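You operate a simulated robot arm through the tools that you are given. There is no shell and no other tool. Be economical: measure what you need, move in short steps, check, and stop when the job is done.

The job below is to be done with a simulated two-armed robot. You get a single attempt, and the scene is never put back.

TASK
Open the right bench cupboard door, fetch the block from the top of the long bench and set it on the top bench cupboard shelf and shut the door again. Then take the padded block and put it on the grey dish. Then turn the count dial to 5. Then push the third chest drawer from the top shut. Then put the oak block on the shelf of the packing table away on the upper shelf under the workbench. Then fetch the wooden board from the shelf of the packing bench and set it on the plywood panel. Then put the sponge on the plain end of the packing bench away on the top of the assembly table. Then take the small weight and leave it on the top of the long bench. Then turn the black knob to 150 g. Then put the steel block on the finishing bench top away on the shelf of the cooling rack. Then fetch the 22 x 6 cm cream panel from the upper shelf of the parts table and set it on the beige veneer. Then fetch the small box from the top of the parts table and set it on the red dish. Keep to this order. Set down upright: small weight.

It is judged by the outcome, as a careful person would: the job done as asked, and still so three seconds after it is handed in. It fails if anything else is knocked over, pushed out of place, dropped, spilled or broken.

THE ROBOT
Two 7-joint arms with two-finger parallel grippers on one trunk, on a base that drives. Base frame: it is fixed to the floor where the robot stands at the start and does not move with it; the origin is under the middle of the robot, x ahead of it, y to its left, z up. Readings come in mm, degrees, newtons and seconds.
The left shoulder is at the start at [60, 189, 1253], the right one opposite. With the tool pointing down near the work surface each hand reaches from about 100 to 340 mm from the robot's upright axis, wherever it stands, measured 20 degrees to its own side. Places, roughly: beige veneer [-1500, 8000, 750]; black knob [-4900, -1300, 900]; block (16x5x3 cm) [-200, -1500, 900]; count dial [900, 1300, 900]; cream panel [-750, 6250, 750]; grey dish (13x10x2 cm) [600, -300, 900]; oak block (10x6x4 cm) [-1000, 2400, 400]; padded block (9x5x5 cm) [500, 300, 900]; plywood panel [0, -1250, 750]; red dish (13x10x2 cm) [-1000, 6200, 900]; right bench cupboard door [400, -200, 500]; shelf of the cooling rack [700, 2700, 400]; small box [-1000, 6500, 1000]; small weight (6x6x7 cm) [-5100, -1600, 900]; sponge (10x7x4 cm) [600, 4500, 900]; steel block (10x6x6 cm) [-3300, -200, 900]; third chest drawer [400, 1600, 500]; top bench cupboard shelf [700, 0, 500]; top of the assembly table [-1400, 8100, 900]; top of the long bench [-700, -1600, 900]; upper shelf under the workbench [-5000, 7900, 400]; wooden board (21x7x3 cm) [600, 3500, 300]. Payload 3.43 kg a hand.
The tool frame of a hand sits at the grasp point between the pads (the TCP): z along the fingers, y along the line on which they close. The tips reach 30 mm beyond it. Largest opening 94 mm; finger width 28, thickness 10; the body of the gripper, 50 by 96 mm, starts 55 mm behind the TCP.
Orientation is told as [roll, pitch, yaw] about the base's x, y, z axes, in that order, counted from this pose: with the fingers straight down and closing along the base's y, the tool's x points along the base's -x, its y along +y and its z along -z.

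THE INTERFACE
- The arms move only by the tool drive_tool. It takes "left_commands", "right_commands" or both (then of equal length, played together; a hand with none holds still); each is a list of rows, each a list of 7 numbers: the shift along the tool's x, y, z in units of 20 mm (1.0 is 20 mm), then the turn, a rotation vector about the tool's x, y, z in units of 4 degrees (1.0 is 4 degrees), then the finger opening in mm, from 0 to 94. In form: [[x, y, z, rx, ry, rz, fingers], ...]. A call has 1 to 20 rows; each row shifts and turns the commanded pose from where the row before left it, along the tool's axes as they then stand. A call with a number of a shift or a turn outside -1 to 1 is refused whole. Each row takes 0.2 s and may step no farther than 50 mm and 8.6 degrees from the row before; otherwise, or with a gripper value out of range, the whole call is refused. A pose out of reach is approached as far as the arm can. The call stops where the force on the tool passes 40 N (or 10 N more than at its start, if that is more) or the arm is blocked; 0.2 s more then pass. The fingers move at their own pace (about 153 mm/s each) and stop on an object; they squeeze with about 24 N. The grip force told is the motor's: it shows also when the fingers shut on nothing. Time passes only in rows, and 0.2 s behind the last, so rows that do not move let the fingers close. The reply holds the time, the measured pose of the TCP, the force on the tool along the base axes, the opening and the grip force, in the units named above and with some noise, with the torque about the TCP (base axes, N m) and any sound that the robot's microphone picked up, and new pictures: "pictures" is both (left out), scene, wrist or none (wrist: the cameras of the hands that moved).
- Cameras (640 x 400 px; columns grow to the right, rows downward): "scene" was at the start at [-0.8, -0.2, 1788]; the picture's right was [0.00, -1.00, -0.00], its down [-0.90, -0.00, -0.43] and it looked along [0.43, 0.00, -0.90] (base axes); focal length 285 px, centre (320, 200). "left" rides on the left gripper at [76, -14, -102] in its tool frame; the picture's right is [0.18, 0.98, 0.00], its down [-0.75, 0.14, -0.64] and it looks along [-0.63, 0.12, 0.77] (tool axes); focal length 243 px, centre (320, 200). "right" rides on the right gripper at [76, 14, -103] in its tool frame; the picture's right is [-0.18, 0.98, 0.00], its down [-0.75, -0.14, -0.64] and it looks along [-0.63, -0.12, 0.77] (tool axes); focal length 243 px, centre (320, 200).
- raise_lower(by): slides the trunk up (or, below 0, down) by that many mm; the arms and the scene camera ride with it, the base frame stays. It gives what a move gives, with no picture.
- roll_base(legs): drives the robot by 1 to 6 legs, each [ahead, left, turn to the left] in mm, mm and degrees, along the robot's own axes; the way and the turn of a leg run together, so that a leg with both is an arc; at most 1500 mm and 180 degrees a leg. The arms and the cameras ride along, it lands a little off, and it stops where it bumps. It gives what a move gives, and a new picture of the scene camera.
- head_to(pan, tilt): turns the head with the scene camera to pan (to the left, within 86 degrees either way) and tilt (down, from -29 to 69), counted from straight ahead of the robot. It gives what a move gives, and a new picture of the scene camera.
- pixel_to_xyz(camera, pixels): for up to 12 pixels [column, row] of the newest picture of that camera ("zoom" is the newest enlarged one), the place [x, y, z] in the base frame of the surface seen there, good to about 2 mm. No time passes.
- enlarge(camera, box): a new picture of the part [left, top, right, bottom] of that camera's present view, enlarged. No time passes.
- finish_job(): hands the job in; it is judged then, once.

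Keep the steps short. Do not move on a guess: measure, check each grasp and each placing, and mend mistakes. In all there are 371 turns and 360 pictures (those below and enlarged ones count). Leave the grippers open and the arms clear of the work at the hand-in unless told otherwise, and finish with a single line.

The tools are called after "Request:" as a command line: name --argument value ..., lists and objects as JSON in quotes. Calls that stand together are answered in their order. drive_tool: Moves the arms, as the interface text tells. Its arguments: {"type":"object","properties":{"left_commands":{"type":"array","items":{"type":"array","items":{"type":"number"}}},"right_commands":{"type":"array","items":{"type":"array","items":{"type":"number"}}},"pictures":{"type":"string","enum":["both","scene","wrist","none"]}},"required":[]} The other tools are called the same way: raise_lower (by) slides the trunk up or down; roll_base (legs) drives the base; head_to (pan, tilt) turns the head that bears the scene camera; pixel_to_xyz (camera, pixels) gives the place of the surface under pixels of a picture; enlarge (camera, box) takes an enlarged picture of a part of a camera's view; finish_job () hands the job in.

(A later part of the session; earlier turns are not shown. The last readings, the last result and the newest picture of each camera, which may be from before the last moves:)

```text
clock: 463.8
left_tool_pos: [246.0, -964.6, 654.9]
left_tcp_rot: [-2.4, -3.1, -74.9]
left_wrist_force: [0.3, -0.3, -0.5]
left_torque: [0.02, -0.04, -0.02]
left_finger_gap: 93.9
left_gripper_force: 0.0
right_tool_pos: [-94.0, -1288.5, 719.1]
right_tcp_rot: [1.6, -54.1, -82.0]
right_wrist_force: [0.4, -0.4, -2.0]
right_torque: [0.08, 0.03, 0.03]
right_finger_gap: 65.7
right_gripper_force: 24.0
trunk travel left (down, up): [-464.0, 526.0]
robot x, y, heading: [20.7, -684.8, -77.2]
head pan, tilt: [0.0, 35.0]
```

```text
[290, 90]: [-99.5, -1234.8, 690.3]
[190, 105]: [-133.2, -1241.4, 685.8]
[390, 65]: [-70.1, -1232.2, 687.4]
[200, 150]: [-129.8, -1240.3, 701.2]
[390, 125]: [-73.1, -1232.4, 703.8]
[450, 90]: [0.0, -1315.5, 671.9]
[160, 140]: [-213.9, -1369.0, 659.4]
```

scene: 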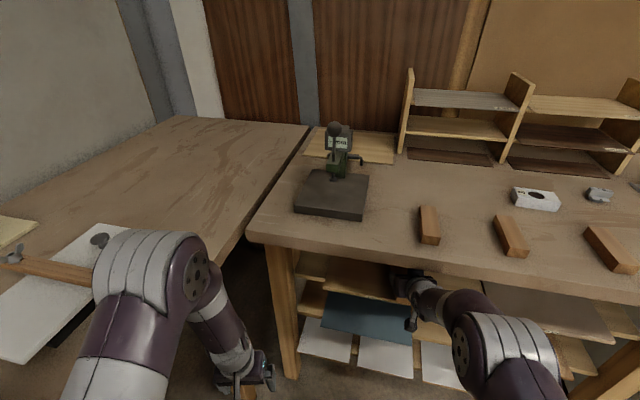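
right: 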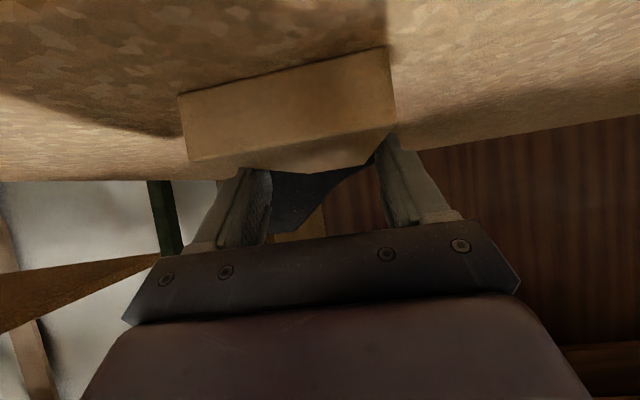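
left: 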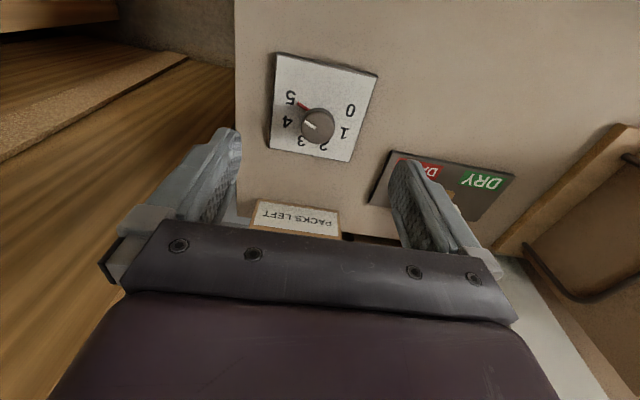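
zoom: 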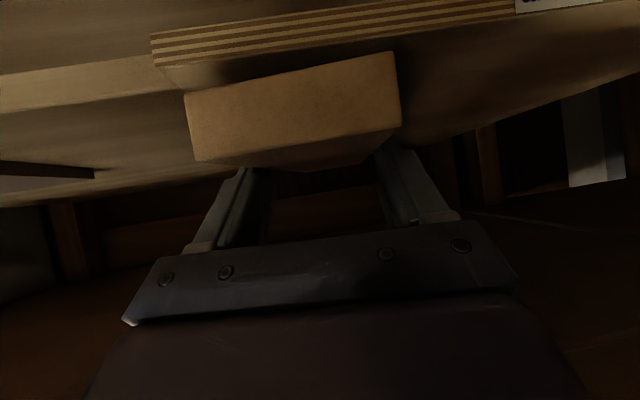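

Near end at y≈−1236, just at the panel's front edge. I lower onto the panel.

Request:
raise_lower --by -7

Request:
raise_lower --by -2

Request:
raise_lower --by -2

```text
clock: 464.4
left_tool_pos: [246.8, -961.9, 649.6]
left_tcp_rot: [-2.5, -3.2, -75.1]
left_wrist_force: [-0.1, -0.4, -0.1]
left_torque: [0.0, 0.01, -0.01]
left_finger_gap: 94.0
left_gripper_force: 0.0
right_tool_pos: [-94.2, -1287.8, 713.7]
right_tcp_rot: [1.5, -54.1, -82.0]
right_wrist_force: [-0.5, 0.1, -0.8]
right_torque: [0.08, 0.0, -0.01]
right_finger_gap: 65.3
right_gripper_force: 23.9
trunk travel left (down, up): [-457.0, 533.0]
robot x, y, heading: [20.5, -688.7, -77.4]
head pan, tilt: [0.0, 35.0]
```

```text
clock: 464.9
left_tool_pos: [247.0, -963.6, 646.2]
left_tcp_rot: [-2.5, -3.2, -75.1]
left_wrist_force: [0.5, 0.0, -0.2]
left_torque: [-0.02, 0.01, 0.02]
left_finger_gap: 94.0
left_gripper_force: 0.1
right_tool_pos: [-94.0, -1287.8, 713.6]
right_tcp_rot: [1.5, -54.3, -82.2]
right_wrist_force: [-0.4, -1.0, 0.2]
right_torque: [-0.22, 0.0, -0.01]
right_finger_gap: 65.2
right_gripper_force: 23.7
trunk travel left (down, up): [-455.0, 535.0]
robot x, y, heading: [18.8, -686.7, -77.0]
head pan, tilt: [0.0, 35.0]
```

```text
clock: 465.4
left_tool_pos: [247.2, -963.6, 643.6]
left_tcp_rot: [-2.5, -3.2, -75.0]
left_wrist_force: [0.4, 0.5, -0.8]
left_torque: [0.01, 0.0, 0.01]
left_finger_gap: 93.9
left_gripper_force: 0.2
right_tool_pos: [-94.7, -1288.4, 711.4]
right_tcp_rot: [1.4, -54.3, -82.2]
right_wrist_force: [0.0, 0.1, 4.8]
right_torque: [-0.81, 0.07, -0.05]
right_finger_gap: 65.2
right_gripper_force: 24.4
trunk travel left (down, up): [-453.0, 537.0]
robot x, y, heading: [19.1, -689.7, -77.5]
head pan, tilt: [0.0, 35.0]
```

Contact. I open, rise 8 mm, and back straight out along the fingers.

Request:
drive_tool --right_commands '[[0, 0, 0, 0, 0, 0, 75], [0, 0, 0, 0, 0, 0, 88], [0, 0, 0, 0, 0, 0, 88]]' --pictures "none"

Request:
raise_lower --by 8

Request:
roll_base --legs '[[-260, 20, 0]]'

Request:
enlarge --camera "scene" --box '[280, 200, 480, 325]'

```text
clock: 466.2
left_tool_pos: [247.1, -963.0, 643.8]
left_tcp_rot: [-2.5, -3.1, -74.9]
left_wrist_force: [-0.2, 1.1, 0.8]
left_torque: [-0.02, 0.0, -0.03]
left_finger_gap: 94.0
left_gripper_force: 0.0
right_tool_pos: [-94.7, -1287.3, 710.2]
right_tcp_rot: [1.5, -54.0, -82.1]
right_wrist_force: [-0.4, 0.6, -0.5]
right_torque: [0.0, 0.01, 0.0]
right_finger_gap: 87.9
right_gripper_force: 0.0
trunk travel left (down, up): [-453.0, 537.0]
robot x, y, heading: [21.7, -687.1, -77.2]
head pan, tilt: [0.0, 35.0]
```

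```text
clock: 466.8
left_tool_pos: [247.9, -962.5, 653.5]
left_tcp_rot: [-2.5, -3.3, -75.0]
left_wrist_force: [-0.1, -0.2, -0.1]
left_torque: [0.03, 0.01, 0.03]
left_finger_gap: 94.0
left_gripper_force: 0.2
right_tool_pos: [-94.1, -1289.2, 716.6]
right_tcp_rot: [1.6, -54.1, -82.1]
right_wrist_force: [-0.4, 0.6, 0.1]
right_torque: [-0.01, -0.01, 0.04]
right_finger_gap: 88.0
right_gripper_force: 0.1
trunk travel left (down, up): [-461.0, 529.0]
robot x, y, heading: [19.3, -687.3, -77.0]
head pan, tilt: [0.0, 35.0]
```

```text
clock: 468.7
left_tool_pos: [208.2, -703.0, 652.5]
left_tcp_rot: [-2.5, -3.2, -74.9]
left_wrist_force: [0.5, 0.0, 0.5]
left_torque: [0.0, -0.03, 0.0]
left_finger_gap: 94.0
left_gripper_force: 0.1
right_tool_pos: [-133.0, -1029.3, 717.9]
right_tcp_rot: [1.5, -54.2, -82.0]
right_wrist_force: [-0.7, 0.8, 0.0]
right_torque: [-0.03, -0.02, -0.02]
right_finger_gap: 88.3
right_gripper_force: 0.1
trunk travel left (down, up): [-461.0, 529.0]
robot x, y, heading: [-15.8, -429.2, -77.1]
head pan, tilt: [0.0, 35.0]
```

scene: 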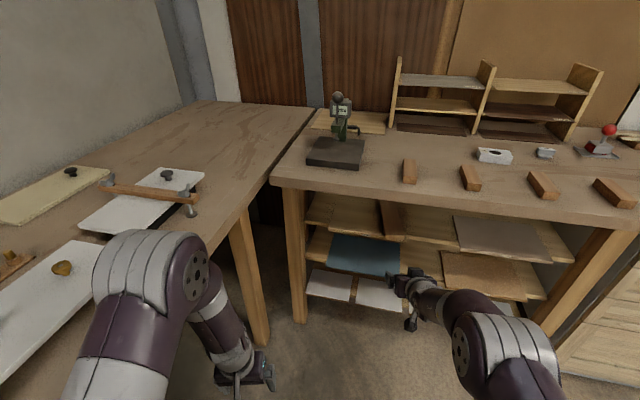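

```text
3.20 times, centred on (380, 262) of scene
```

zoom: 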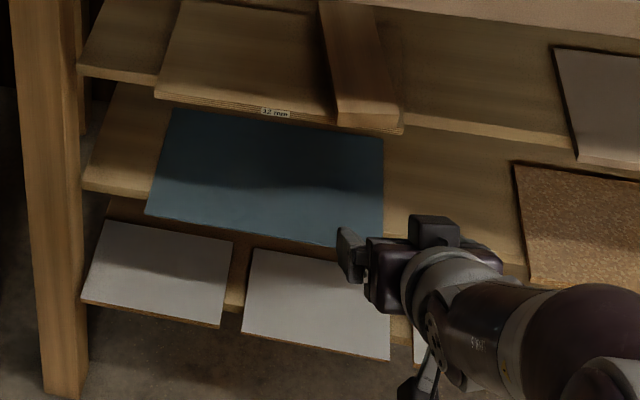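

The board rests on the plywood panel. Next the sponge. I raise the trunk, turn clockwise (via west) to face north.

Request:
raise_lower --by 400

Request:
roll_base --legs '[[-150, -100, 0], [0, 0, -100], [0, 0, -93]]'

```text
clock: 472.5
left_tool_pos: [209.0, -702.7, 1052.7]
left_tcp_rot: [-2.5, -3.2, -74.9]
left_wrist_force: [-0.2, -1.1, 0.0]
left_torque: [-0.02, 0.0, 0.0]
left_finger_gap: 94.1
left_gripper_force: 0.1
right_tool_pos: [-132.6, -1029.3, 1118.6]
right_tcp_rot: [1.5, -54.2, -82.0]
right_wrist_force: [1.0, 0.5, 0.3]
right_torque: [-0.02, 0.0, -0.01]
right_finger_gap: 87.9
right_gripper_force: 0.1
trunk travel left (down, up): [-861.0, 129.0]
robot x, y, heading: [-21.8, -430.5, -77.2]
head pan, tilt: [0.0, 35.0]
```

```text
clock: 482.2
left_tool_pos: [-312.8, 17.9, 1051.9]
left_tcp_rot: [-2.5, -3.2, 91.6]
left_wrist_force: [-0.8, 0.5, -0.7]
left_torque: [0.0, 0.02, -0.02]
left_finger_gap: 93.8
left_gripper_force: 0.1
right_tool_pos: [94.1, 256.8, 1117.5]
right_tcp_rot: [1.6, -54.1, 84.5]
right_wrist_force: [0.1, 0.0, 1.2]
right_torque: [-0.01, 0.0, 0.01]
right_finger_gap: 87.9
right_gripper_force: 0.0
trunk travel left (down, up): [-861.0, 129.0]
robot x, y, heading: [-152.5, -303.8, 89.8]
head pan, tilt: [0.0, 35.0]
```

scene: 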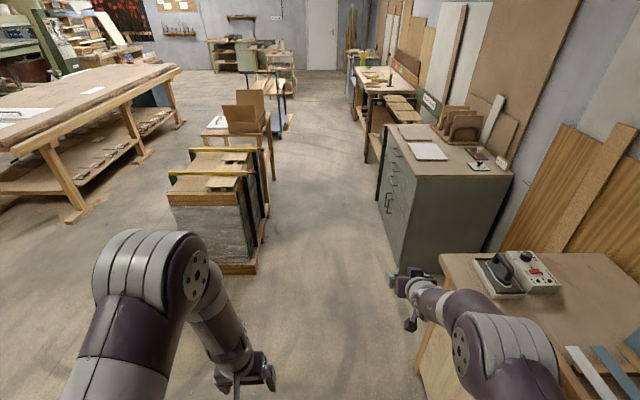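

Clear corridor ahead. I drive north in stages.

Request:
roll_base --legs '[[1400, -60, 0]]'

Request:
roll_base --legs '[[1400, 0, 0]]'

```text
clock: 489.1
left_tool_pos: [-228.0, 1409.0, 1053.2]
left_tcp_rot: [-2.5, -3.2, 90.9]
left_wrist_force: [0.8, -0.3, 0.0]
left_torque: [0.01, 0.0, 0.01]
left_finger_gap: 94.2
left_gripper_force: 0.0
right_tool_pos: [182.7, 1640.8, 1117.6]
right_tcp_rot: [1.5, -54.2, 83.7]
right_wrist_force: [-0.6, 1.0, -0.1]
right_torque: [0.01, -0.01, -0.01]
right_finger_gap: 88.1
right_gripper_force: 0.1
trunk travel left (down, up): [-861.0, 129.0]
robot x, y, heading: [-73.2, 1084.5, 88.7]
head pan, tilt: [0.0, 35.0]
```

scene: 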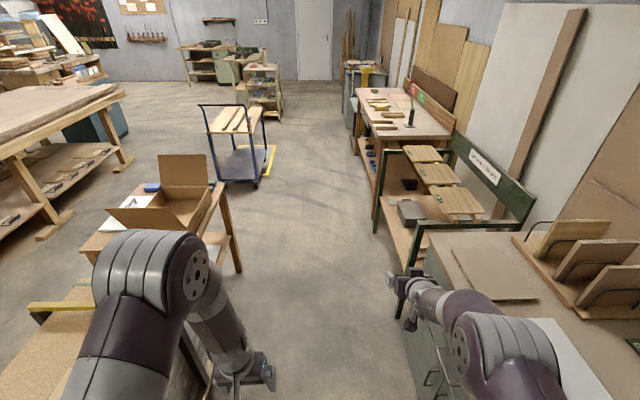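

```text
clock: 496.0
left_tool_pos: [-168.5, 2795.2, 1052.6]
left_tcp_rot: [-2.5, -3.1, 89.3]
left_wrist_force: [0.2, 0.1, 0.3]
left_torque: [0.01, -0.01, 0.0]
left_finger_gap: 94.0
left_gripper_force: 0.0
right_tool_pos: [248.8, 3015.5, 1118.1]
right_tcp_rot: [1.4, -54.2, 82.2]
right_wrist_force: [0.2, -0.3, -0.4]
right_torque: [-0.02, 0.02, 0.01]
right_finger_gap: 88.1
right_gripper_force: 0.0
trunk travel left (down, up): [-861.0, 129.0]
robot x, y, heading: [-23.9, 2471.2, 87.2]
head pan, tilt: [0.0, 35.0]
```

scene: 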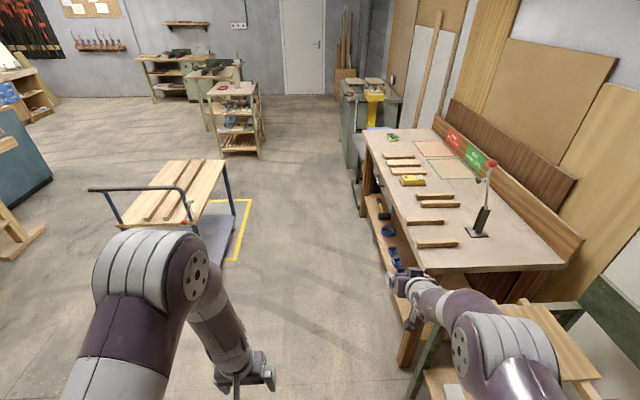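

Request:
pixel_to_xyz --camera "scene" --pixels '[[392, 136], [387, 137], [397, 138], [368, 132], [372, 200], [240, 92], [225, 150]]'

Request:
roll_base --legs '[[1400, 100, 2.8]]'

```text
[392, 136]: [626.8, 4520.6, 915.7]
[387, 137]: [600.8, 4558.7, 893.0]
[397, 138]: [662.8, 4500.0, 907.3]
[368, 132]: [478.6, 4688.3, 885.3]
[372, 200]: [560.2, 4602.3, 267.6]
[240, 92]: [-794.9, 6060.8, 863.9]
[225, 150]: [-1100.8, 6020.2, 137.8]
```

```text
clock: 502.9
left_tool_pos: [-277.2, 4156.8, 1053.3]
left_tcp_rot: [-2.6, -3.2, 93.7]
left_wrist_force: [0.1, 0.1, -0.1]
left_torque: [0.01, 0.01, -0.02]
left_finger_gap: 93.9
left_gripper_force: 0.0
right_tool_pos: [121.1, 4407.7, 1118.2]
right_tcp_rot: [1.5, -54.1, 86.6]
right_wrist_force: [0.5, 0.8, -0.2]
right_torque: [0.0, 0.01, 0.02]
right_finger_gap: 88.1
right_gripper_force: 0.0
trunk travel left (down, up): [-861.0, 129.0]
robot x, y, heading: [-107.3, 3843.9, 91.8]
head pan, tilt: [0.0, 35.0]
```

scene: 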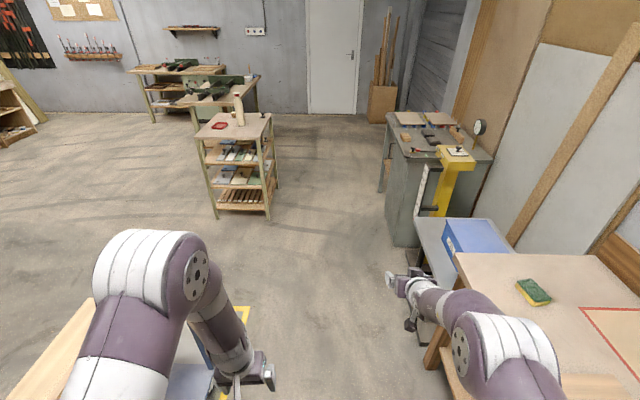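

Request:
enlarge --camera "scene" --box '[480, 260, 600, 335]'

Request:
pixel_to_xyz --camera "zoom" --pixels '[[200, 130], [300, 110], [370, 190], [290, 215], [280, 160], [205, 150], [290, 240], [380, 215]]'

```text
5.33 times, centred on (540, 298) of scene
```

zoom: 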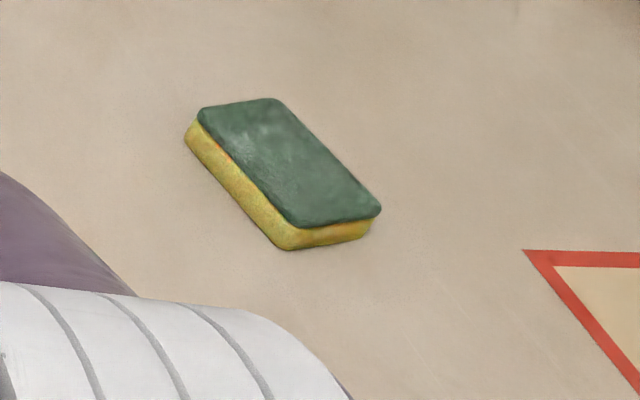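

```text
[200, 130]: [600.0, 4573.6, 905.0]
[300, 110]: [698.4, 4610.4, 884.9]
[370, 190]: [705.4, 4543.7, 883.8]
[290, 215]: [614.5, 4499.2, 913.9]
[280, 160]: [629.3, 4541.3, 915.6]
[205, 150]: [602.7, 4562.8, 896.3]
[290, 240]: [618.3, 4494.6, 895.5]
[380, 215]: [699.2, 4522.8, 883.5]
```

Sponge: long side roughly along y near (632,4537), top z 915, bench 884. I position the robot facing the bench and use the left hand yawed 90°.

Request:
roll_base --legs '[[540, -60, 0], [0, 0, -91.8]]'

Request:
drive_tool --left_commands '[[0, 0, -0.6, 0, 0, -1, 94], [0, 0, -0.6, 0, 0, -1, 94], [0, 0, -0.6, 0, 0, -1, 94], [0, 0, -0.6, 0, 0, -1, 94], [0, 0, -0.6, 0, 0, -1, 94], [0, 0, -0.6, 0, 0, -1, 94], [0, 0, -0.6, 0, 0, -1, 94], [0, 0, -0.6, 0, 0, -1, 94], [0, 0, -0.6, 0, 0, -1, 94], [0, 0, -0.6, 0, 0, -1, 94], [0, 0, 0, 0, 0, -1, 94], [0, 0, 0, 0, 0, -1, 94], [0, 0, 0, 0, 0, -1, 94], [0, 0, 0, 0, 0, -1, 94], [0, 0, 0, 0, 0, -1, 94], [0, 0, 0, 0, 0, -1, 94], [0, 0, 0, 0, 0, -1, 94], [0, 0, 0, 0, 0, -1, 94], [0, 0, 0, 0, 0, -1, 94], [0, 0, 0, 0, 0, -1, 94]]' --pictures "none"

Request:
head_to --pan 15 --tilt 45

```text
clock: 509.9
left_tool_pos: [257.9, 4536.2, 1053.0]
left_tcp_rot: [-2.4, -3.2, 1.0]
left_wrist_force: [0.3, 0.4, 0.1]
left_torque: [-0.02, -0.03, 0.02]
left_finger_gap: 93.9
left_gripper_force: 0.0
right_tool_pos: [489.0, 4124.1, 1116.6]
right_tcp_rot: [1.5, -54.0, -6.1]
right_wrist_force: [-0.3, 0.2, -0.3]
right_torque: [0.0, -0.02, 0.01]
right_finger_gap: 88.1
right_gripper_force: 0.0
trunk travel left (down, up): [-861.0, 129.0]
robot x, y, heading: [-63.0, 4384.9, -1.5]
head pan, tilt: [0.0, 35.0]
```

scene: 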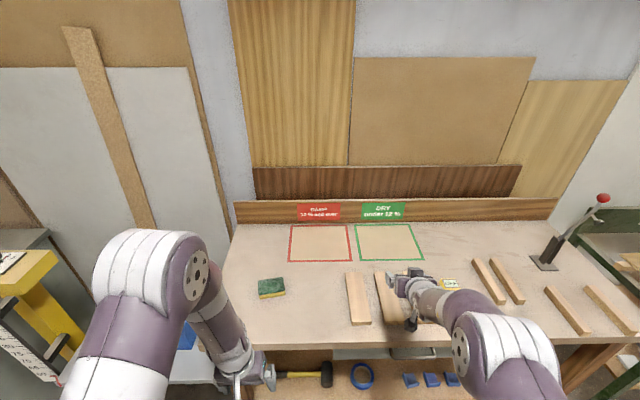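

```text
clock: 514.1
left_tool_pos: [252.3, 4540.6, 1173.8]
left_tcp_rot: [-3.6, 1.8, 80.8]
left_wrist_force: [-0.1, -0.1, -0.8]
left_torque: [-0.01, -0.01, -0.01]
left_finger_gap: 94.0
left_gripper_force: 0.1
right_tool_pos: [489.3, 4124.8, 1116.8]
right_tcp_rot: [1.5, -54.1, -6.2]
right_wrist_force: [-0.8, 1.0, 0.7]
right_torque: [0.02, -0.03, -0.01]
right_finger_gap: 88.1
right_gripper_force: 0.1
trunk travel left (down, up): [-861.0, 129.0]
robot x, y, heading: [-63.9, 4384.4, -1.4]
head pan, tilt: [0.0, 35.0]
```

```text
clock: 514.9
left_tool_pos: [251.9, 4541.3, 1172.6]
left_tcp_rot: [-3.6, 1.9, 80.6]
left_wrist_force: [-0.2, -0.6, 0.4]
left_torque: [-0.04, -0.03, -0.01]
left_finger_gap: 93.9
left_gripper_force: 0.1
right_tool_pos: [490.7, 4126.0, 1117.3]
right_tcp_rot: [1.4, -54.0, -6.2]
right_wrist_force: [-0.9, -0.2, -0.6]
right_torque: [0.01, -0.03, 0.02]
right_finger_gap: 87.9
right_gripper_force: 0.1
trunk travel left (down, up): [-861.0, 129.0]
robot x, y, heading: [-65.9, 4382.8, -1.5]
head pan, tilt: [15.0, 45.0]
```

scene: 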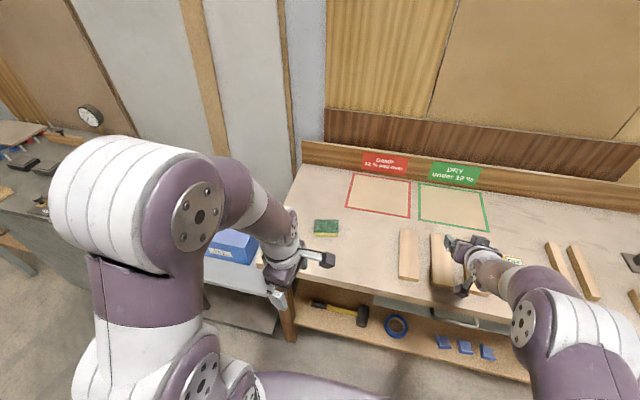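

Request:
enlarge --camera "scene" --box '[290, 205, 370, 255]'

Request:
pixel_to_xyz --camera "scene" --pixels '[[316, 221], [337, 221], [337, 232], [315, 232], [326, 226], [326, 236]]'

```text
8.00 times, centred on (330, 230) of scene
```

zoom: 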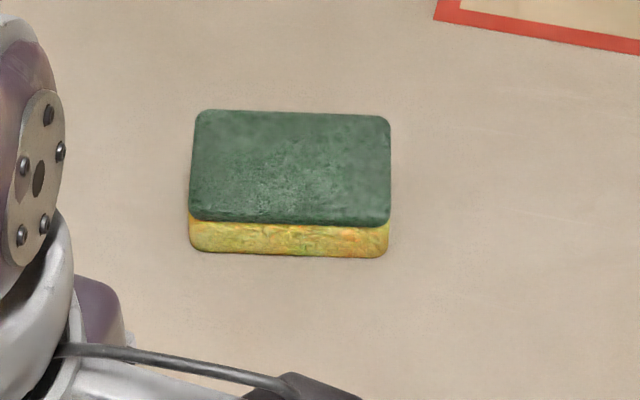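

```text
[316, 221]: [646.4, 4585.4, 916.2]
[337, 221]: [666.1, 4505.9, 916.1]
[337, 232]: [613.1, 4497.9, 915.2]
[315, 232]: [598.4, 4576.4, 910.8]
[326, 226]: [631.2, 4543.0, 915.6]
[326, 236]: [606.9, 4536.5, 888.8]
```

Sponge centre (631,4541), rotated ~10°. I drive up to the bench and yaw the hand to ~100°, levelling it.

Request:
roll_base --legs '[[235, 0, 1.5]]'

Request:
drive_tool --left_commands '[[0, 0, 0, -0.9, -0.45, -1, 94], [0, 0, 0, 0, 0, -1, 94], [0, 0, 0, 0, 0, -1, 94], [0, 0, 0, 0, 0, -1, 94], [0, 0, 0, 0, 0, -0.6, 94]]' --pictures "none"

```text
clock: 516.6
left_tool_pos: [470.4, 4548.2, 1172.4]
left_tcp_rot: [-3.6, 1.9, 82.4]
left_wrist_force: [1.3, -0.4, 0.5]
left_torque: [0.03, 0.0, 0.01]
left_finger_gap: 94.0
left_gripper_force: 0.0
right_tool_pos: [720.9, 4138.1, 1118.7]
right_tcp_rot: [1.5, -54.2, -4.6]
right_wrist_force: [1.0, 0.0, 0.4]
right_torque: [0.0, 0.03, 0.02]
right_finger_gap: 88.4
right_gripper_force: 0.0
trunk travel left (down, up): [-861.0, 129.0]
robot x, y, heading: [165.2, 4382.7, 0.3]
head pan, tilt: [15.0, 45.0]
```

scene: 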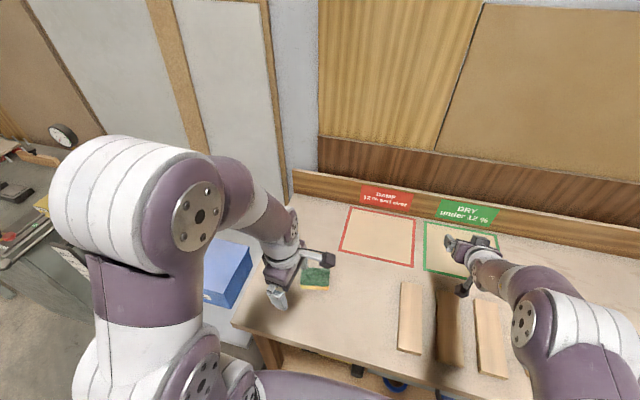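

```text
clock: 517.8
left_tool_pos: [472.5, 4547.4, 1172.0]
left_tcp_rot: [0.1, 0.2, 100.9]
left_wrist_force: [0.0, 0.4, -0.7]
left_torque: [0.02, 0.0, 0.0]
left_finger_gap: 94.2
left_gripper_force: 0.1
right_tool_pos: [722.2, 4138.0, 1117.6]
right_tcp_rot: [1.5, -54.2, -4.6]
right_wrist_force: [0.1, 0.0, -0.5]
right_torque: [0.02, 0.0, -0.02]
right_finger_gap: 87.6
right_gripper_force: 0.1
trunk travel left (down, up): [-861.0, 129.0]
robot x, y, heading: [159.2, 4380.3, 0.4]
head pan, tilt: [15.0, 45.0]
```

Request:
drive_tool --left_commands '[[0.225, -0.97, 0.5, 0, 0, 0, 94], [0.225, -0.97, 0.8, 0, 0, 0, 94], [0.225, -0.97, 0.9, 0, 0, 0, 94], [0.225, -0.97, 1, 0, 0, 0, 94], [0.225, -0.97, 1, 0, 0, 0, 94], [0.225, -0.97, 1, 0, 0, 0, 94], [0.225, -0.97, 1, 0, 0, 0, 94], [0.225, -0.97, 1, 0, 0, 0, 94], [0, 0, 1, 0, 0, 0, 94]]' --pictures "wrist"

Request:
pixel_to_xyz --camera "left" --pixels '[[320, 100], [330, 130], [300, 100], [350, 100], [320, 60]]'

```text
clock: 519.8
left_tool_pos: [629.9, 4541.7, 1007.7]
left_tcp_rot: [0.1, 0.2, 100.7]
left_wrist_force: [0.0, 0.5, 0.2]
left_torque: [-0.01, 0.01, 0.0]
left_finger_gap: 94.0
left_gripper_force: 0.1
right_tool_pos: [721.1, 4138.6, 1118.0]
right_tcp_rot: [1.5, -54.1, -4.6]
right_wrist_force: [-1.5, 0.0, 0.8]
right_torque: [-0.02, -0.02, 0.0]
right_finger_gap: 87.8
right_gripper_force: 0.1
trunk travel left (down, up): [-861.0, 129.0]
robot x, y, heading: [161.3, 4378.0, 0.2]
head pan, tilt: [15.0, 45.0]
```

left: 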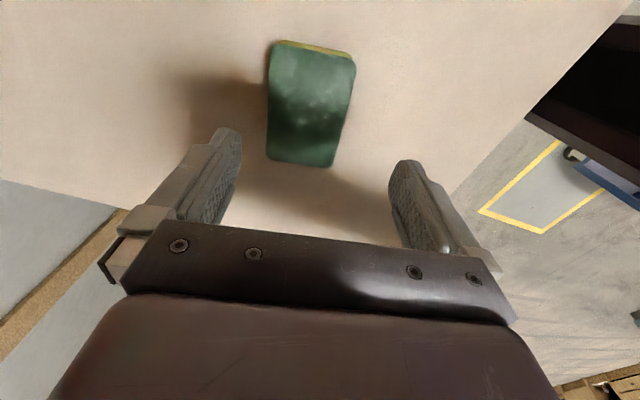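

```text
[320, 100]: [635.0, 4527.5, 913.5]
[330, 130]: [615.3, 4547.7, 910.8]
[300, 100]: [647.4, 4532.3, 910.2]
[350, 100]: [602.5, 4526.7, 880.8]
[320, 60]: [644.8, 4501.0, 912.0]
```

Aligned. Descend and grip.

Request:
drive_tool --left_commands '[[0, 0, 1, 0, 0, 0, 94], [0, 0, 1, 0, 0, 0, 94], [0, 0, 1, 0, 0, 0, 94], [0, 0, 1, 0, 0, 0, 94], [0, 0, 0.45, 0, 0, 0, 94], [0, 0, 0, 0, 0, 0, 60], [0, 0, 0, 0, 0, 0, 45], [0, 0, 0, 0, 0, 0, 45], [0, 0, -1, 0, 0, 0, 45], [0, 0, -1, 0, 0, 0, 45]]' --pictures "wrist"

```text
clock: 522.0
left_tool_pos: [629.8, 4541.7, 958.1]
left_tcp_rot: [0.1, 0.2, 100.9]
left_wrist_force: [0.3, -0.4, -1.1]
left_torque: [0.01, 0.01, -0.02]
left_finger_gap: 63.2
left_gripper_force: 23.6
right_tool_pos: [721.2, 4139.0, 1118.5]
right_tcp_rot: [1.5, -54.2, -4.6]
right_wrist_force: [-0.4, 0.8, -0.5]
right_torque: [0.03, -0.04, -0.02]
right_finger_gap: 87.7
right_gripper_force: 0.0
trunk travel left (down, up): [-861.0, 129.0]
robot x, y, heading: [160.3, 4379.7, 0.2]
head pan, tilt: [15.0, 45.0]
```

left: 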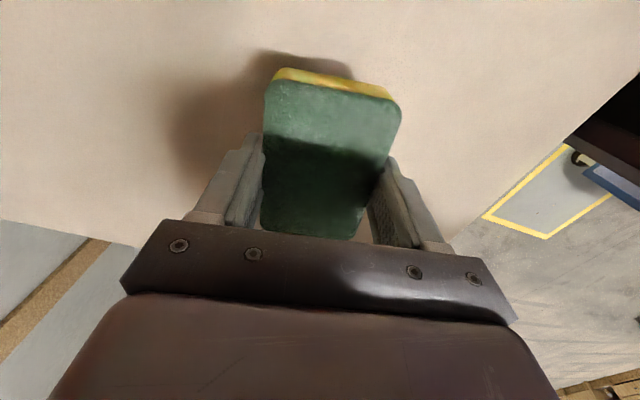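

Sponge held. I lift, retract the arm and back away.

Request:
drive_tool --left_commands '[[0, 0, -1, 0, 0, 0, 45], [0, 0, -1, 0, 0, 0, 45], [0, 0, -1, 0, 0, 0, 45], [0, 0, -1, 0, 0, 0, 45], [0, 0, -1, 0, 0, 0, 45], [0, 0, -1, 0, 0, 0, 45], [0, 0, -1, 0, 0, 0, 45], [0, 0, -1, 0, 0, 0, 45], [0, 0, -1, 0, 0, 0, 45], [0, 0, -1, 0, 0, 0, 45], [-0.2, 0.95, 0, 0, 0, 0, 45], [-0.2, 0.95, 0, 0, 0, 0, 45], [-0.2, 0.95, 0, 0, 0, 0, 45], [-0.2, 0.95, 0, 0, 0, 0, 45], [-0.2, 0.95, 0, 0, 0, 0, 45], [-0.2, 0.95, 0, 0, 0, 0, 45], [-0.2, 0.95, 0, 0, 0, 0, 45]]' --pictures "none"

Request:
roll_base --legs '[[-260, 0, 0]]'

Request:
roll_base --legs '[[0, 0, 90]]'

Request:
head_to --pan 15 --tilt 25

```text
clock: 525.6
left_tool_pos: [494.2, 4544.1, 1160.9]
left_tcp_rot: [0.1, 0.2, 100.8]
left_wrist_force: [-0.1, -0.1, -0.4]
left_torque: [0.0, -0.01, 0.03]
left_finger_gap: 63.2
left_gripper_force: 24.2
right_tool_pos: [721.1, 4137.8, 1118.0]
right_tcp_rot: [1.5, -54.2, -4.6]
right_wrist_force: [0.0, -0.6, 0.0]
right_torque: [0.04, -0.02, 0.01]
right_finger_gap: 87.9
right_gripper_force: 0.1
trunk travel left (down, up): [-861.0, 129.0]
robot x, y, heading: [161.9, 4379.7, 0.2]
head pan, tilt: [15.0, 45.0]
```

```text
clock: 527.5
left_tool_pos: [234.0, 4543.6, 1158.9]
left_tcp_rot: [0.2, 0.2, 101.2]
left_wrist_force: [0.0, -0.5, 1.1]
left_torque: [0.04, 0.03, 0.0]
left_finger_gap: 63.3
left_gripper_force: 23.9
right_tool_pos: [461.5, 4139.8, 1117.2]
right_tcp_rot: [1.5, -54.2, -4.3]
right_wrist_force: [0.0, 0.1, -0.9]
right_torque: [0.01, -0.01, 0.02]
right_finger_gap: 88.0
right_gripper_force: 0.0
trunk travel left (down, up): [-861.0, 129.0]
robot x, y, heading: [-99.0, 4380.6, 0.6]
head pan, tilt: [15.0, 45.0]
```

scene: 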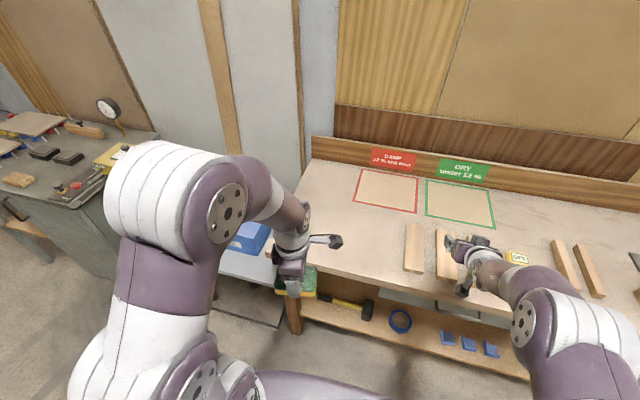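

```text
clock: 531.6
left_tool_pos: [-251.6, 4718.1, 1160.2]
left_tcp_rot: [0.1, 0.2, -171.3]
left_wrist_force: [0.0, 0.8, 0.1]
left_torque: [0.02, -0.03, -0.04]
left_finger_gap: 63.2
left_gripper_force: 23.8
right_tool_pos: [161.8, 4930.2, 1117.4]
right_tcp_rot: [1.4, -54.1, 83.2]
right_wrist_force: [-0.5, -1.5, 0.3]
right_torque: [0.0, -0.02, 0.01]
right_finger_gap: 88.2
right_gripper_force: 0.1
trunk travel left (down, up): [-861.0, 129.0]
robot x, y, heading: [-101.2, 4376.8, 88.2]
head pan, tilt: [15.0, 45.0]
```

scene: 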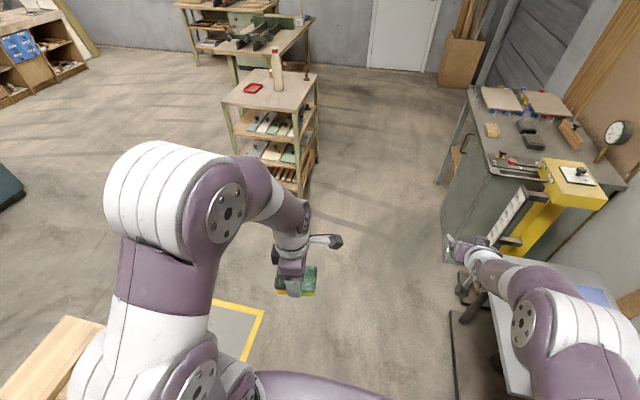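

```text
clock: 532.5
left_tool_pos: [-251.0, 4717.8, 1160.9]
left_tcp_rot: [0.1, 0.2, -171.3]
left_wrist_force: [-0.5, 0.3, 0.4]
left_torque: [-0.03, 0.03, -0.01]
left_finger_gap: 63.2
left_gripper_force: 24.4
right_tool_pos: [161.2, 4929.2, 1117.7]
right_tcp_rot: [1.5, -54.0, 83.2]
right_wrist_force: [-0.1, -0.9, 0.4]
right_torque: [0.01, -0.01, -0.01]
right_finger_gap: 88.4
right_gripper_force: 0.0
trunk travel left (down, up): [-861.0, 129.0]
robot x, y, heading: [-95.6, 4378.4, 88.0]
head pan, tilt: [15.0, 25.0]
```

scene: 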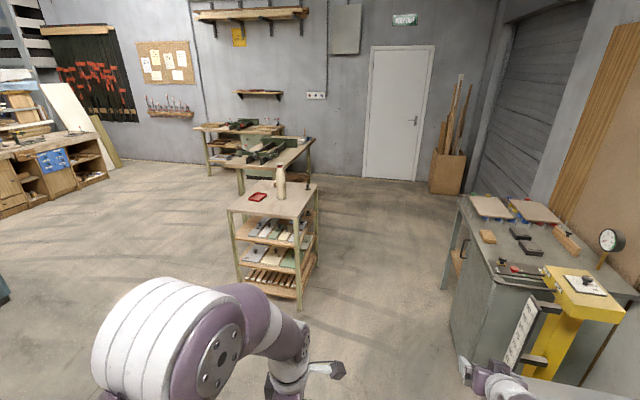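

I drive north along x≈−100, past the parts table.

Request:
roll_base --legs '[[1400, 0, 2]]'

Request:
roll_base --legs '[[1300, 0, 0]]'

Request:
head_to --pan 60 --tilt 35

```text
clock: 539.5
left_tool_pos: [-271.9, 6119.1, 1160.9]
left_tcp_rot: [0.1, 0.2, -167.7]
left_wrist_force: [1.0, 0.5, -0.7]
left_torque: [-0.03, 0.04, 0.0]
left_finger_gap: 63.1
left_gripper_force: 24.5
right_tool_pos: [128.3, 6356.4, 1118.3]
right_tcp_rot: [1.5, -54.1, 86.8]
right_wrist_force: [0.8, 0.1, -0.1]
right_torque: [0.01, -0.03, -0.01]
right_finger_gap: 88.3
right_gripper_force: 0.0
trunk travel left (down, up): [-861.0, 129.0]
robot x, y, heading: [-98.0, 5790.8, 92.0]
head pan, tilt: [15.0, 25.0]
```

scene: 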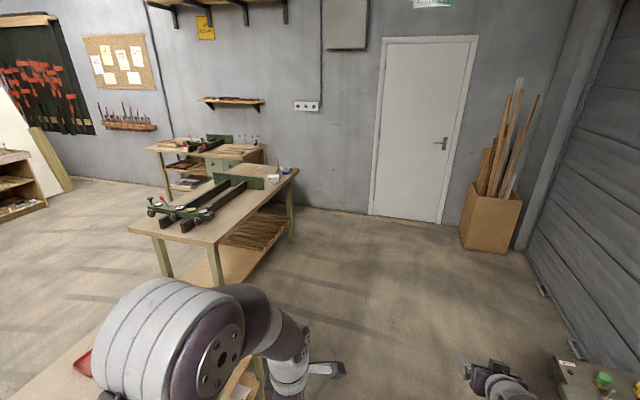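

```text
clock: 546.0
left_tool_pos: [-259.8, 7410.7, 1160.2]
left_tcp_rot: [0.1, 0.2, -170.7]
left_wrist_force: [0.0, 1.7, -0.7]
left_torque: [-0.01, -0.02, -0.02]
left_finger_gap: 63.5
left_gripper_force: 24.2
right_tool_pos: [153.0, 7626.3, 1117.8]
right_tcp_rot: [1.4, -54.1, 83.9]
right_wrist_force: [0.5, -0.5, 0.2]
right_torque: [-0.02, -0.01, -0.02]
right_finger_gap: 88.1
right_gripper_force: 0.0
trunk travel left (down, up): [-861.0, 129.0]
robot x, y, heading: [-105.9, 7071.1, 88.7]
head pan, tilt: [15.0, 25.0]
```

scene: 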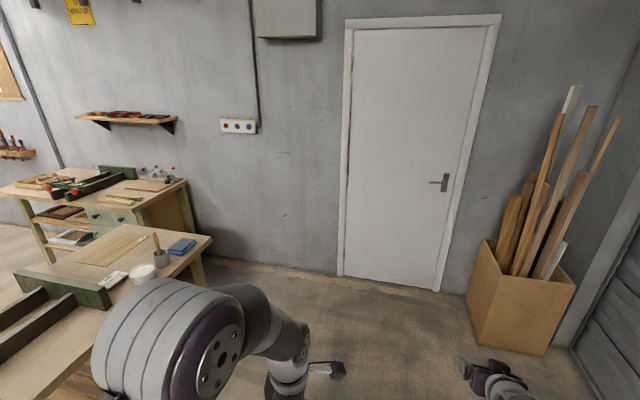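

```text
clock: 547.1
left_tool_pos: [-259.0, 7411.4, 1160.0]
left_tcp_rot: [0.1, 0.2, -170.7]
left_wrist_force: [0.5, -0.2, -0.1]
left_torque: [0.01, -0.01, -0.01]
left_finger_gap: 63.4
left_gripper_force: 23.9
right_tool_pos: [151.6, 7627.9, 1117.8]
right_tcp_rot: [1.5, -54.2, 83.9]
right_wrist_force: [-0.7, -0.4, 0.3]
right_torque: [0.02, -0.03, -0.01]
right_finger_gap: 88.0
right_gripper_force: 0.1
trunk travel left (down, up): [-861.0, 129.0]
robot x, y, heading: [-106.2, 7070.0, 89.0]
head pan, tilt: [60.0, 35.0]
```

scene: 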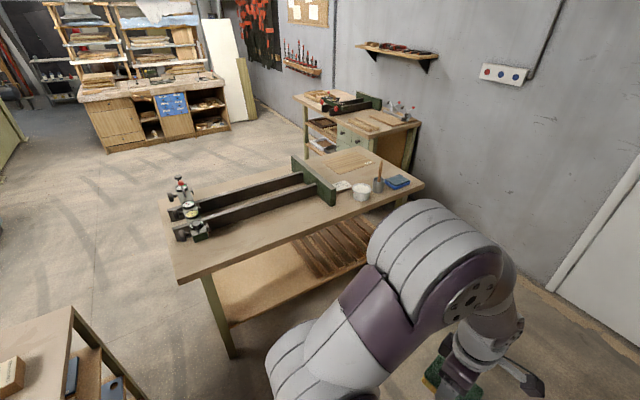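

Request:
pixel_to_xyz --camera "scene" --pixels '[[178, 280], [422, 186], [270, 235], [300, 220], [320, 215], [240, 240], [200, 255], [230, 232], [300, 190], [360, 192], [215, 210], [235, 350]]'

Request:
enlarge --camera "scene" --box '[160, 140, 440, 300]'

```text
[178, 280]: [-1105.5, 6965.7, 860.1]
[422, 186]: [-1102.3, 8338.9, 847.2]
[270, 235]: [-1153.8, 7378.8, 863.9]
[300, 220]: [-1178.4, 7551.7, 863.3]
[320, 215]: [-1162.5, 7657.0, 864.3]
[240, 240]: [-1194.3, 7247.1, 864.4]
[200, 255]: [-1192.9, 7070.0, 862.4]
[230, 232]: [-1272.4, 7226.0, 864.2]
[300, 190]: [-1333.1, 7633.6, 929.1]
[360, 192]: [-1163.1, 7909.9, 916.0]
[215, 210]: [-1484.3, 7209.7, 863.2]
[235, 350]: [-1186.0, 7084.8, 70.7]
```

```text
2.29 times, centred on (300, 220) of scene
```

zoom: 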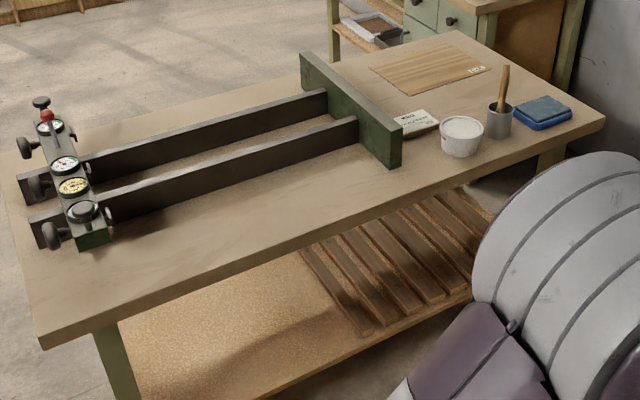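

Assembly table: east edge x=−1105, top z 864; the strip x −1120…−1260, y 7200–7700 is free. I drive up to it facing west.

Request:
roll_base --legs '[[545, 150, 0], [0, 0, 91]]'

Request:
roll_base --legs '[[440, 0, 0]]'

```text
clock: 554.0
left_tool_pos: [-586.6, 7452.7, 1159.7]
left_tcp_rot: [0.1, 0.2, -80.8]
left_wrist_force: [0.1, -0.2, -0.3]
left_torque: [-0.04, -0.03, 0.01]
left_finger_gap: 63.3
left_gripper_force: 23.9
right_tool_pos: [-803.1, 7862.8, 1116.4]
right_tcp_rot: [1.5, -54.1, 173.8]
right_wrist_force: [-0.5, -0.5, -0.1]
right_torque: [0.0, 0.05, -0.04]
right_finger_gap: 88.1
right_gripper_force: 0.0
trunk travel left (down, up): [-861.0, 129.0]
robot x, y, heading: [-249.0, 7603.1, 178.6]
head pan, tilt: [60.0, 35.0]
```

scene: 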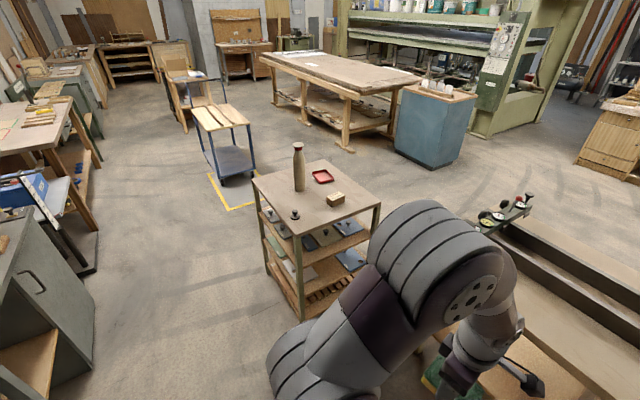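

```text
clock: 556.8
left_tool_pos: [-1033.6, 7458.1, 1160.6]
left_tcp_rot: [0.1, 0.2, -80.4]
left_wrist_force: [0.6, -0.3, -0.5]
left_torque: [0.0, 0.0, 0.0]
left_finger_gap: 63.0
left_gripper_force: 24.5
right_tool_pos: [-1251.1, 7867.0, 1117.9]
right_tcp_rot: [1.4, -54.2, 174.2]
right_wrist_force: [-0.1, -0.1, 0.6]
right_torque: [0.01, 0.01, 0.0]
right_finger_gap: 88.0
right_gripper_force: 0.1
trunk travel left (down, up): [-861.0, 129.0]
robot x, y, heading: [-699.8, 7610.5, 179.0]
head pan, tilt: [60.0, 35.0]
```

scene: 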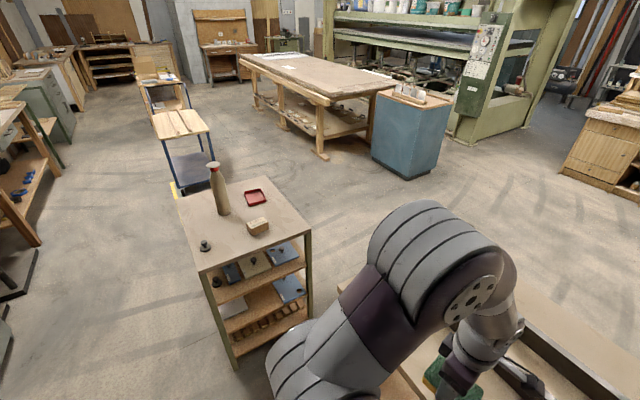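

I extend 152 mm over the table while lowering half-way.

Request:
drive_tool --left_commands '[[0.159, -0.937, 0, 0, 0, 0, 45], [0.159, -0.937, 0, 0, 0, 0, 45], [0.159, -0.937, 0.7, 0, 0, 0, 45], [0.159, -0.937, 1, 0, 0, 0, 45], [0.159, -0.937, 1, 0, 0, 0, 45], [0.159, -0.937, 1, 0, 0, 0, 45], [0.159, -0.937, 1, 0, 0, 0, 45], [0.159, -0.937, 1, 0, 0, 0, 45], [0, 0, 1, 0, 0, 0, 45], [0, 0, 1, 0, 0, 0, 45]]' --pictures "wrist"

```text
clock: 559.0
left_tool_pos: [-1187.8, 7458.5, 1007.0]
left_tcp_rot: [0.2, 0.2, -80.4]
left_wrist_force: [0.0, -0.5, 0.2]
left_torque: [0.01, 0.01, 0.01]
left_finger_gap: 63.3
left_gripper_force: 23.8
right_tool_pos: [-1252.8, 7867.9, 1117.5]
right_tcp_rot: [1.5, -54.1, 174.2]
right_wrist_force: [0.5, 0.0, 0.0]
right_torque: [0.01, -0.01, -0.01]
right_finger_gap: 88.0
right_gripper_force: 0.1
trunk travel left (down, up): [-861.0, 129.0]
robot x, y, heading: [-695.4, 7613.1, 179.2]
head pan, tilt: [60.0, 35.0]
```

left: 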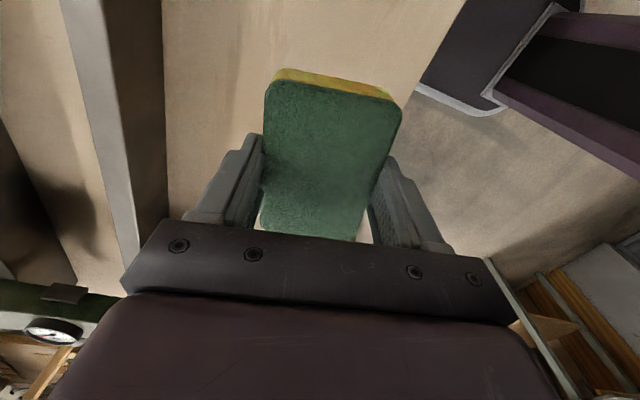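

Request:
pixel_to_xyz --camera "left" --pixels '[[165, 100], [160, 190], [120, 150], [200, 80], [430, 120], [440, 40]]'

```text
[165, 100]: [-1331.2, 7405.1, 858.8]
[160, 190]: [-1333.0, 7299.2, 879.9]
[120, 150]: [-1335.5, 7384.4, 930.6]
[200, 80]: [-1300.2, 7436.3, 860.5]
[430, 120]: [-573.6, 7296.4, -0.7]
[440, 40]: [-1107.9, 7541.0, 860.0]
```

Plenty of room; table z≈860. I descend to just above contact.

Request:
drive_tool --left_commands '[[0, 0, 1, 0, 0, 0, 45], [0, 0, 1, 0, 0, 0, 45], [0, 0, 1, 0, 0, 0, 45], [0, 0, 1, 0, 0, 0, 45], [0, 0, 1, 0, 0, 0, 45], [0, 0, 0.4, 0, 0, 0, 45]]' --pictures "none"

Request:
drive_tool --left_commands '[[0, 0, 0.1, 0, 0, 0, 45], [0, 0, 0.1, 0, 0, 0, 45]]' --pictures "none"

```text
clock: 560.4
left_tool_pos: [-1186.7, 7458.3, 899.7]
left_tcp_rot: [0.0, 0.2, -80.3]
left_wrist_force: [-1.5, -0.3, 5.9]
left_torque: [0.2, 0.09, 0.06]
left_finger_gap: 63.5
left_gripper_force: 23.8
right_tool_pos: [-1251.9, 7867.6, 1118.1]
right_tcp_rot: [1.4, -54.2, 174.1]
right_wrist_force: [0.1, -0.2, -0.6]
right_torque: [0.02, 0.02, 0.0]
right_finger_gap: 87.8
right_gripper_force: 0.0
trunk travel left (down, up): [-861.0, 129.0]
robot x, y, heading: [-699.5, 7615.7, 179.1]
head pan, tilt: [60.0, 35.0]
```

```text
clock: 561.0
left_tool_pos: [-1186.5, 7457.9, 897.9]
left_tcp_rot: [-0.3, 0.4, -80.4]
left_wrist_force: [-2.9, -5.5, 30.1]
left_torque: [-0.08, 0.06, 0.01]
left_finger_gap: 63.5
left_gripper_force: 24.3
right_tool_pos: [-1249.0, 7867.4, 1119.5]
right_tcp_rot: [1.5, -54.2, 174.2]
right_wrist_force: [-1.0, -0.3, 0.2]
right_torque: [0.0, -0.01, -0.02]
right_finger_gap: 88.0
right_gripper_force: 0.0
trunk travel left (down, up): [-861.0, 129.0]
robot x, y, heading: [-697.4, 7616.0, 179.2]
head pan, tilt: [60.0, 35.0]
```

Contact. I ease up 2 mm, open, and lift.

Request:
drive_tool --left_commands '[[0, 0, -0.12, 0, 0, 0, 45], [0, 0, 0, 0, 0, 0, 80], [0, 0, 0, 0, 0, 0, 94], [0, 0, -1, 0, 0, 0, 94], [0, 0, -1, 0, 0, 0, 94], [0, 0, -1, 0, 0, 0, 94], [0, 0, -1, 0, 0, 0, 94], [0, 0, -1, 0, 0, 0, 94], [0, 0, -1, 0, 0, 0, 94], [0, 0, -1, 0, 0, 0, 94], [0, 0, -1, 0, 0, 0, 94]]' --pictures "wrist"

```text
clock: 563.4
left_tool_pos: [-1187.3, 7457.3, 1059.6]
left_tcp_rot: [0.1, 0.2, -80.4]
left_wrist_force: [-0.7, -0.6, 0.0]
left_torque: [-0.02, -0.02, -0.03]
left_finger_gap: 93.9
left_gripper_force: 0.0
right_tool_pos: [-1251.4, 7868.0, 1116.9]
right_tcp_rot: [1.5, -54.1, 174.2]
right_wrist_force: [0.3, 0.2, -0.5]
right_torque: [-0.03, 0.0, 0.0]
right_finger_gap: 88.2
right_gripper_force: 0.1
trunk travel left (down, up): [-861.0, 129.0]
robot x, y, heading: [-696.8, 7612.0, 179.2]
head pan, tilt: [60.0, 35.0]
```

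left: 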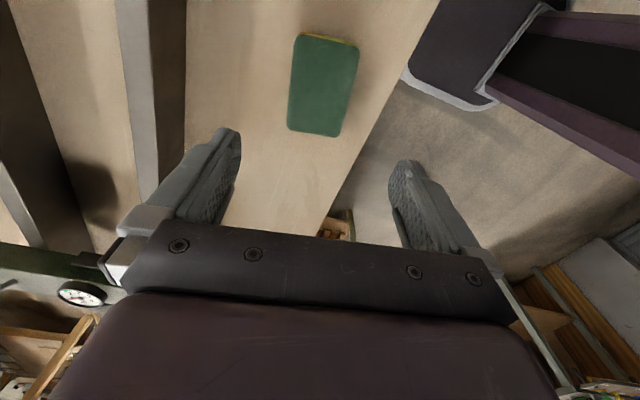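

The sponge lies on the assembly table. Next: small weight at (−5100,−1600). I retract the left arm and back away, then head south.

Request:
drive_tool --left_commands '[[0, 0, -1, 0, 0, 0.5, 94], [0, 0, -1, 0, 0, 1, 94], [0, 0, -1, 0, 0, 1, 94], [0, 0, -1, 0, 0, 1, 94], [0, 0.9, -1, 0, 0, 0, 94], [0, 0.9, 0, 0, 0, 0, 94], [0, 0.9, 0, 0, 0, 0, 94], [0, 0.9, 0, 0, 0, 0, 94], [0, 0.9, 0, 0, 0, 0, 94], [0, 0.9, 0, 0, 0, 0, 94]]' --pictures "none"

Request:
roll_base --legs '[[-400, 0, 0]]'

Request:
roll_base --legs '[[0, 0, 60]]'

```text
clock: 565.5
left_tool_pos: [-1076.7, 7452.0, 1155.6]
left_tcp_rot: [0.2, 0.2, -94.4]
left_wrist_force: [0.9, -0.1, 0.1]
left_torque: [-0.01, 0.02, 0.01]
left_finger_gap: 93.9
left_gripper_force: 0.0
right_tool_pos: [-1252.4, 7867.7, 1118.1]
right_tcp_rot: [1.5, -54.1, 174.3]
right_wrist_force: [-0.2, -0.2, 0.8]
right_torque: [0.01, -0.01, 0.01]
right_finger_gap: 87.9
right_gripper_force: 0.0
trunk travel left (down, up): [-861.0, 129.0]
robot x, y, heading: [-699.0, 7612.7, 179.2]
head pan, tilt: [60.0, 35.0]
```

```text
clock: 568.1
left_tool_pos: [-674.5, 7444.3, 1155.8]
left_tcp_rot: [0.0, 0.2, -94.3]
left_wrist_force: [-0.3, 0.3, 0.3]
left_torque: [-0.02, -0.02, 0.0]
left_finger_gap: 94.1
left_gripper_force: 0.0
right_tool_pos: [-850.1, 7861.7, 1116.3]
right_tcp_rot: [1.5, -54.2, 174.3]
right_wrist_force: [-0.4, -0.2, 1.1]
right_torque: [0.0, -0.02, 0.04]
right_finger_gap: 87.9
right_gripper_force: 0.0
trunk travel left (down, up): [-861.0, 129.0]
robot x, y, heading: [-292.0, 7606.0, 179.2]
head pan, tilt: [60.0, 35.0]
```

scene: 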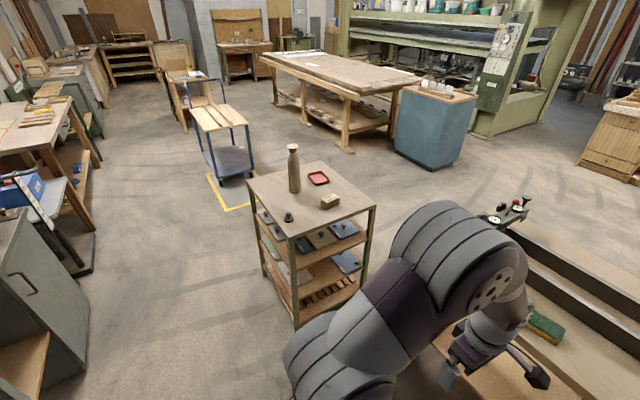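

```text
clock: 571.0
left_tool_pos: [-353.8, 7199.0, 1155.8]
left_tcp_rot: [0.1, 0.2, -36.0]
left_wrist_force: [-0.2, -0.6, -0.4]
left_torque: [-0.01, -0.01, -0.02]
left_finger_gap: 94.1
left_gripper_force: 0.0
right_tool_pos: [-798.0, 7268.5, 1117.2]
right_tcp_rot: [1.5, -54.1, -127.3]
right_wrist_force: [-0.1, -0.3, 0.0]
right_torque: [-0.03, 0.01, -0.01]
right_finger_gap: 88.0
right_gripper_force: 0.1
trunk travel left (down, up): [-861.0, 129.0]
robot x, y, heading: [-293.8, 7607.1, -122.4]
head pan, tilt: [60.0, 35.0]
```

scene: 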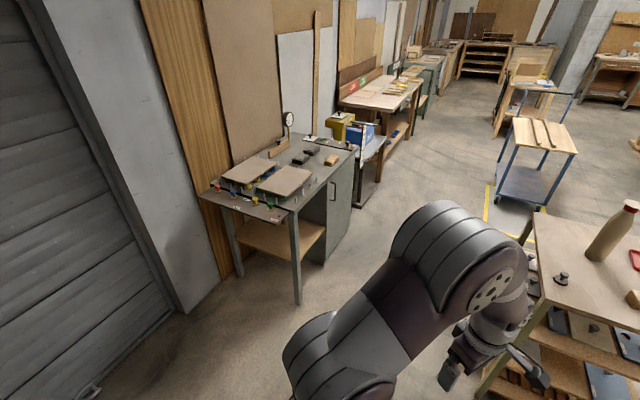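

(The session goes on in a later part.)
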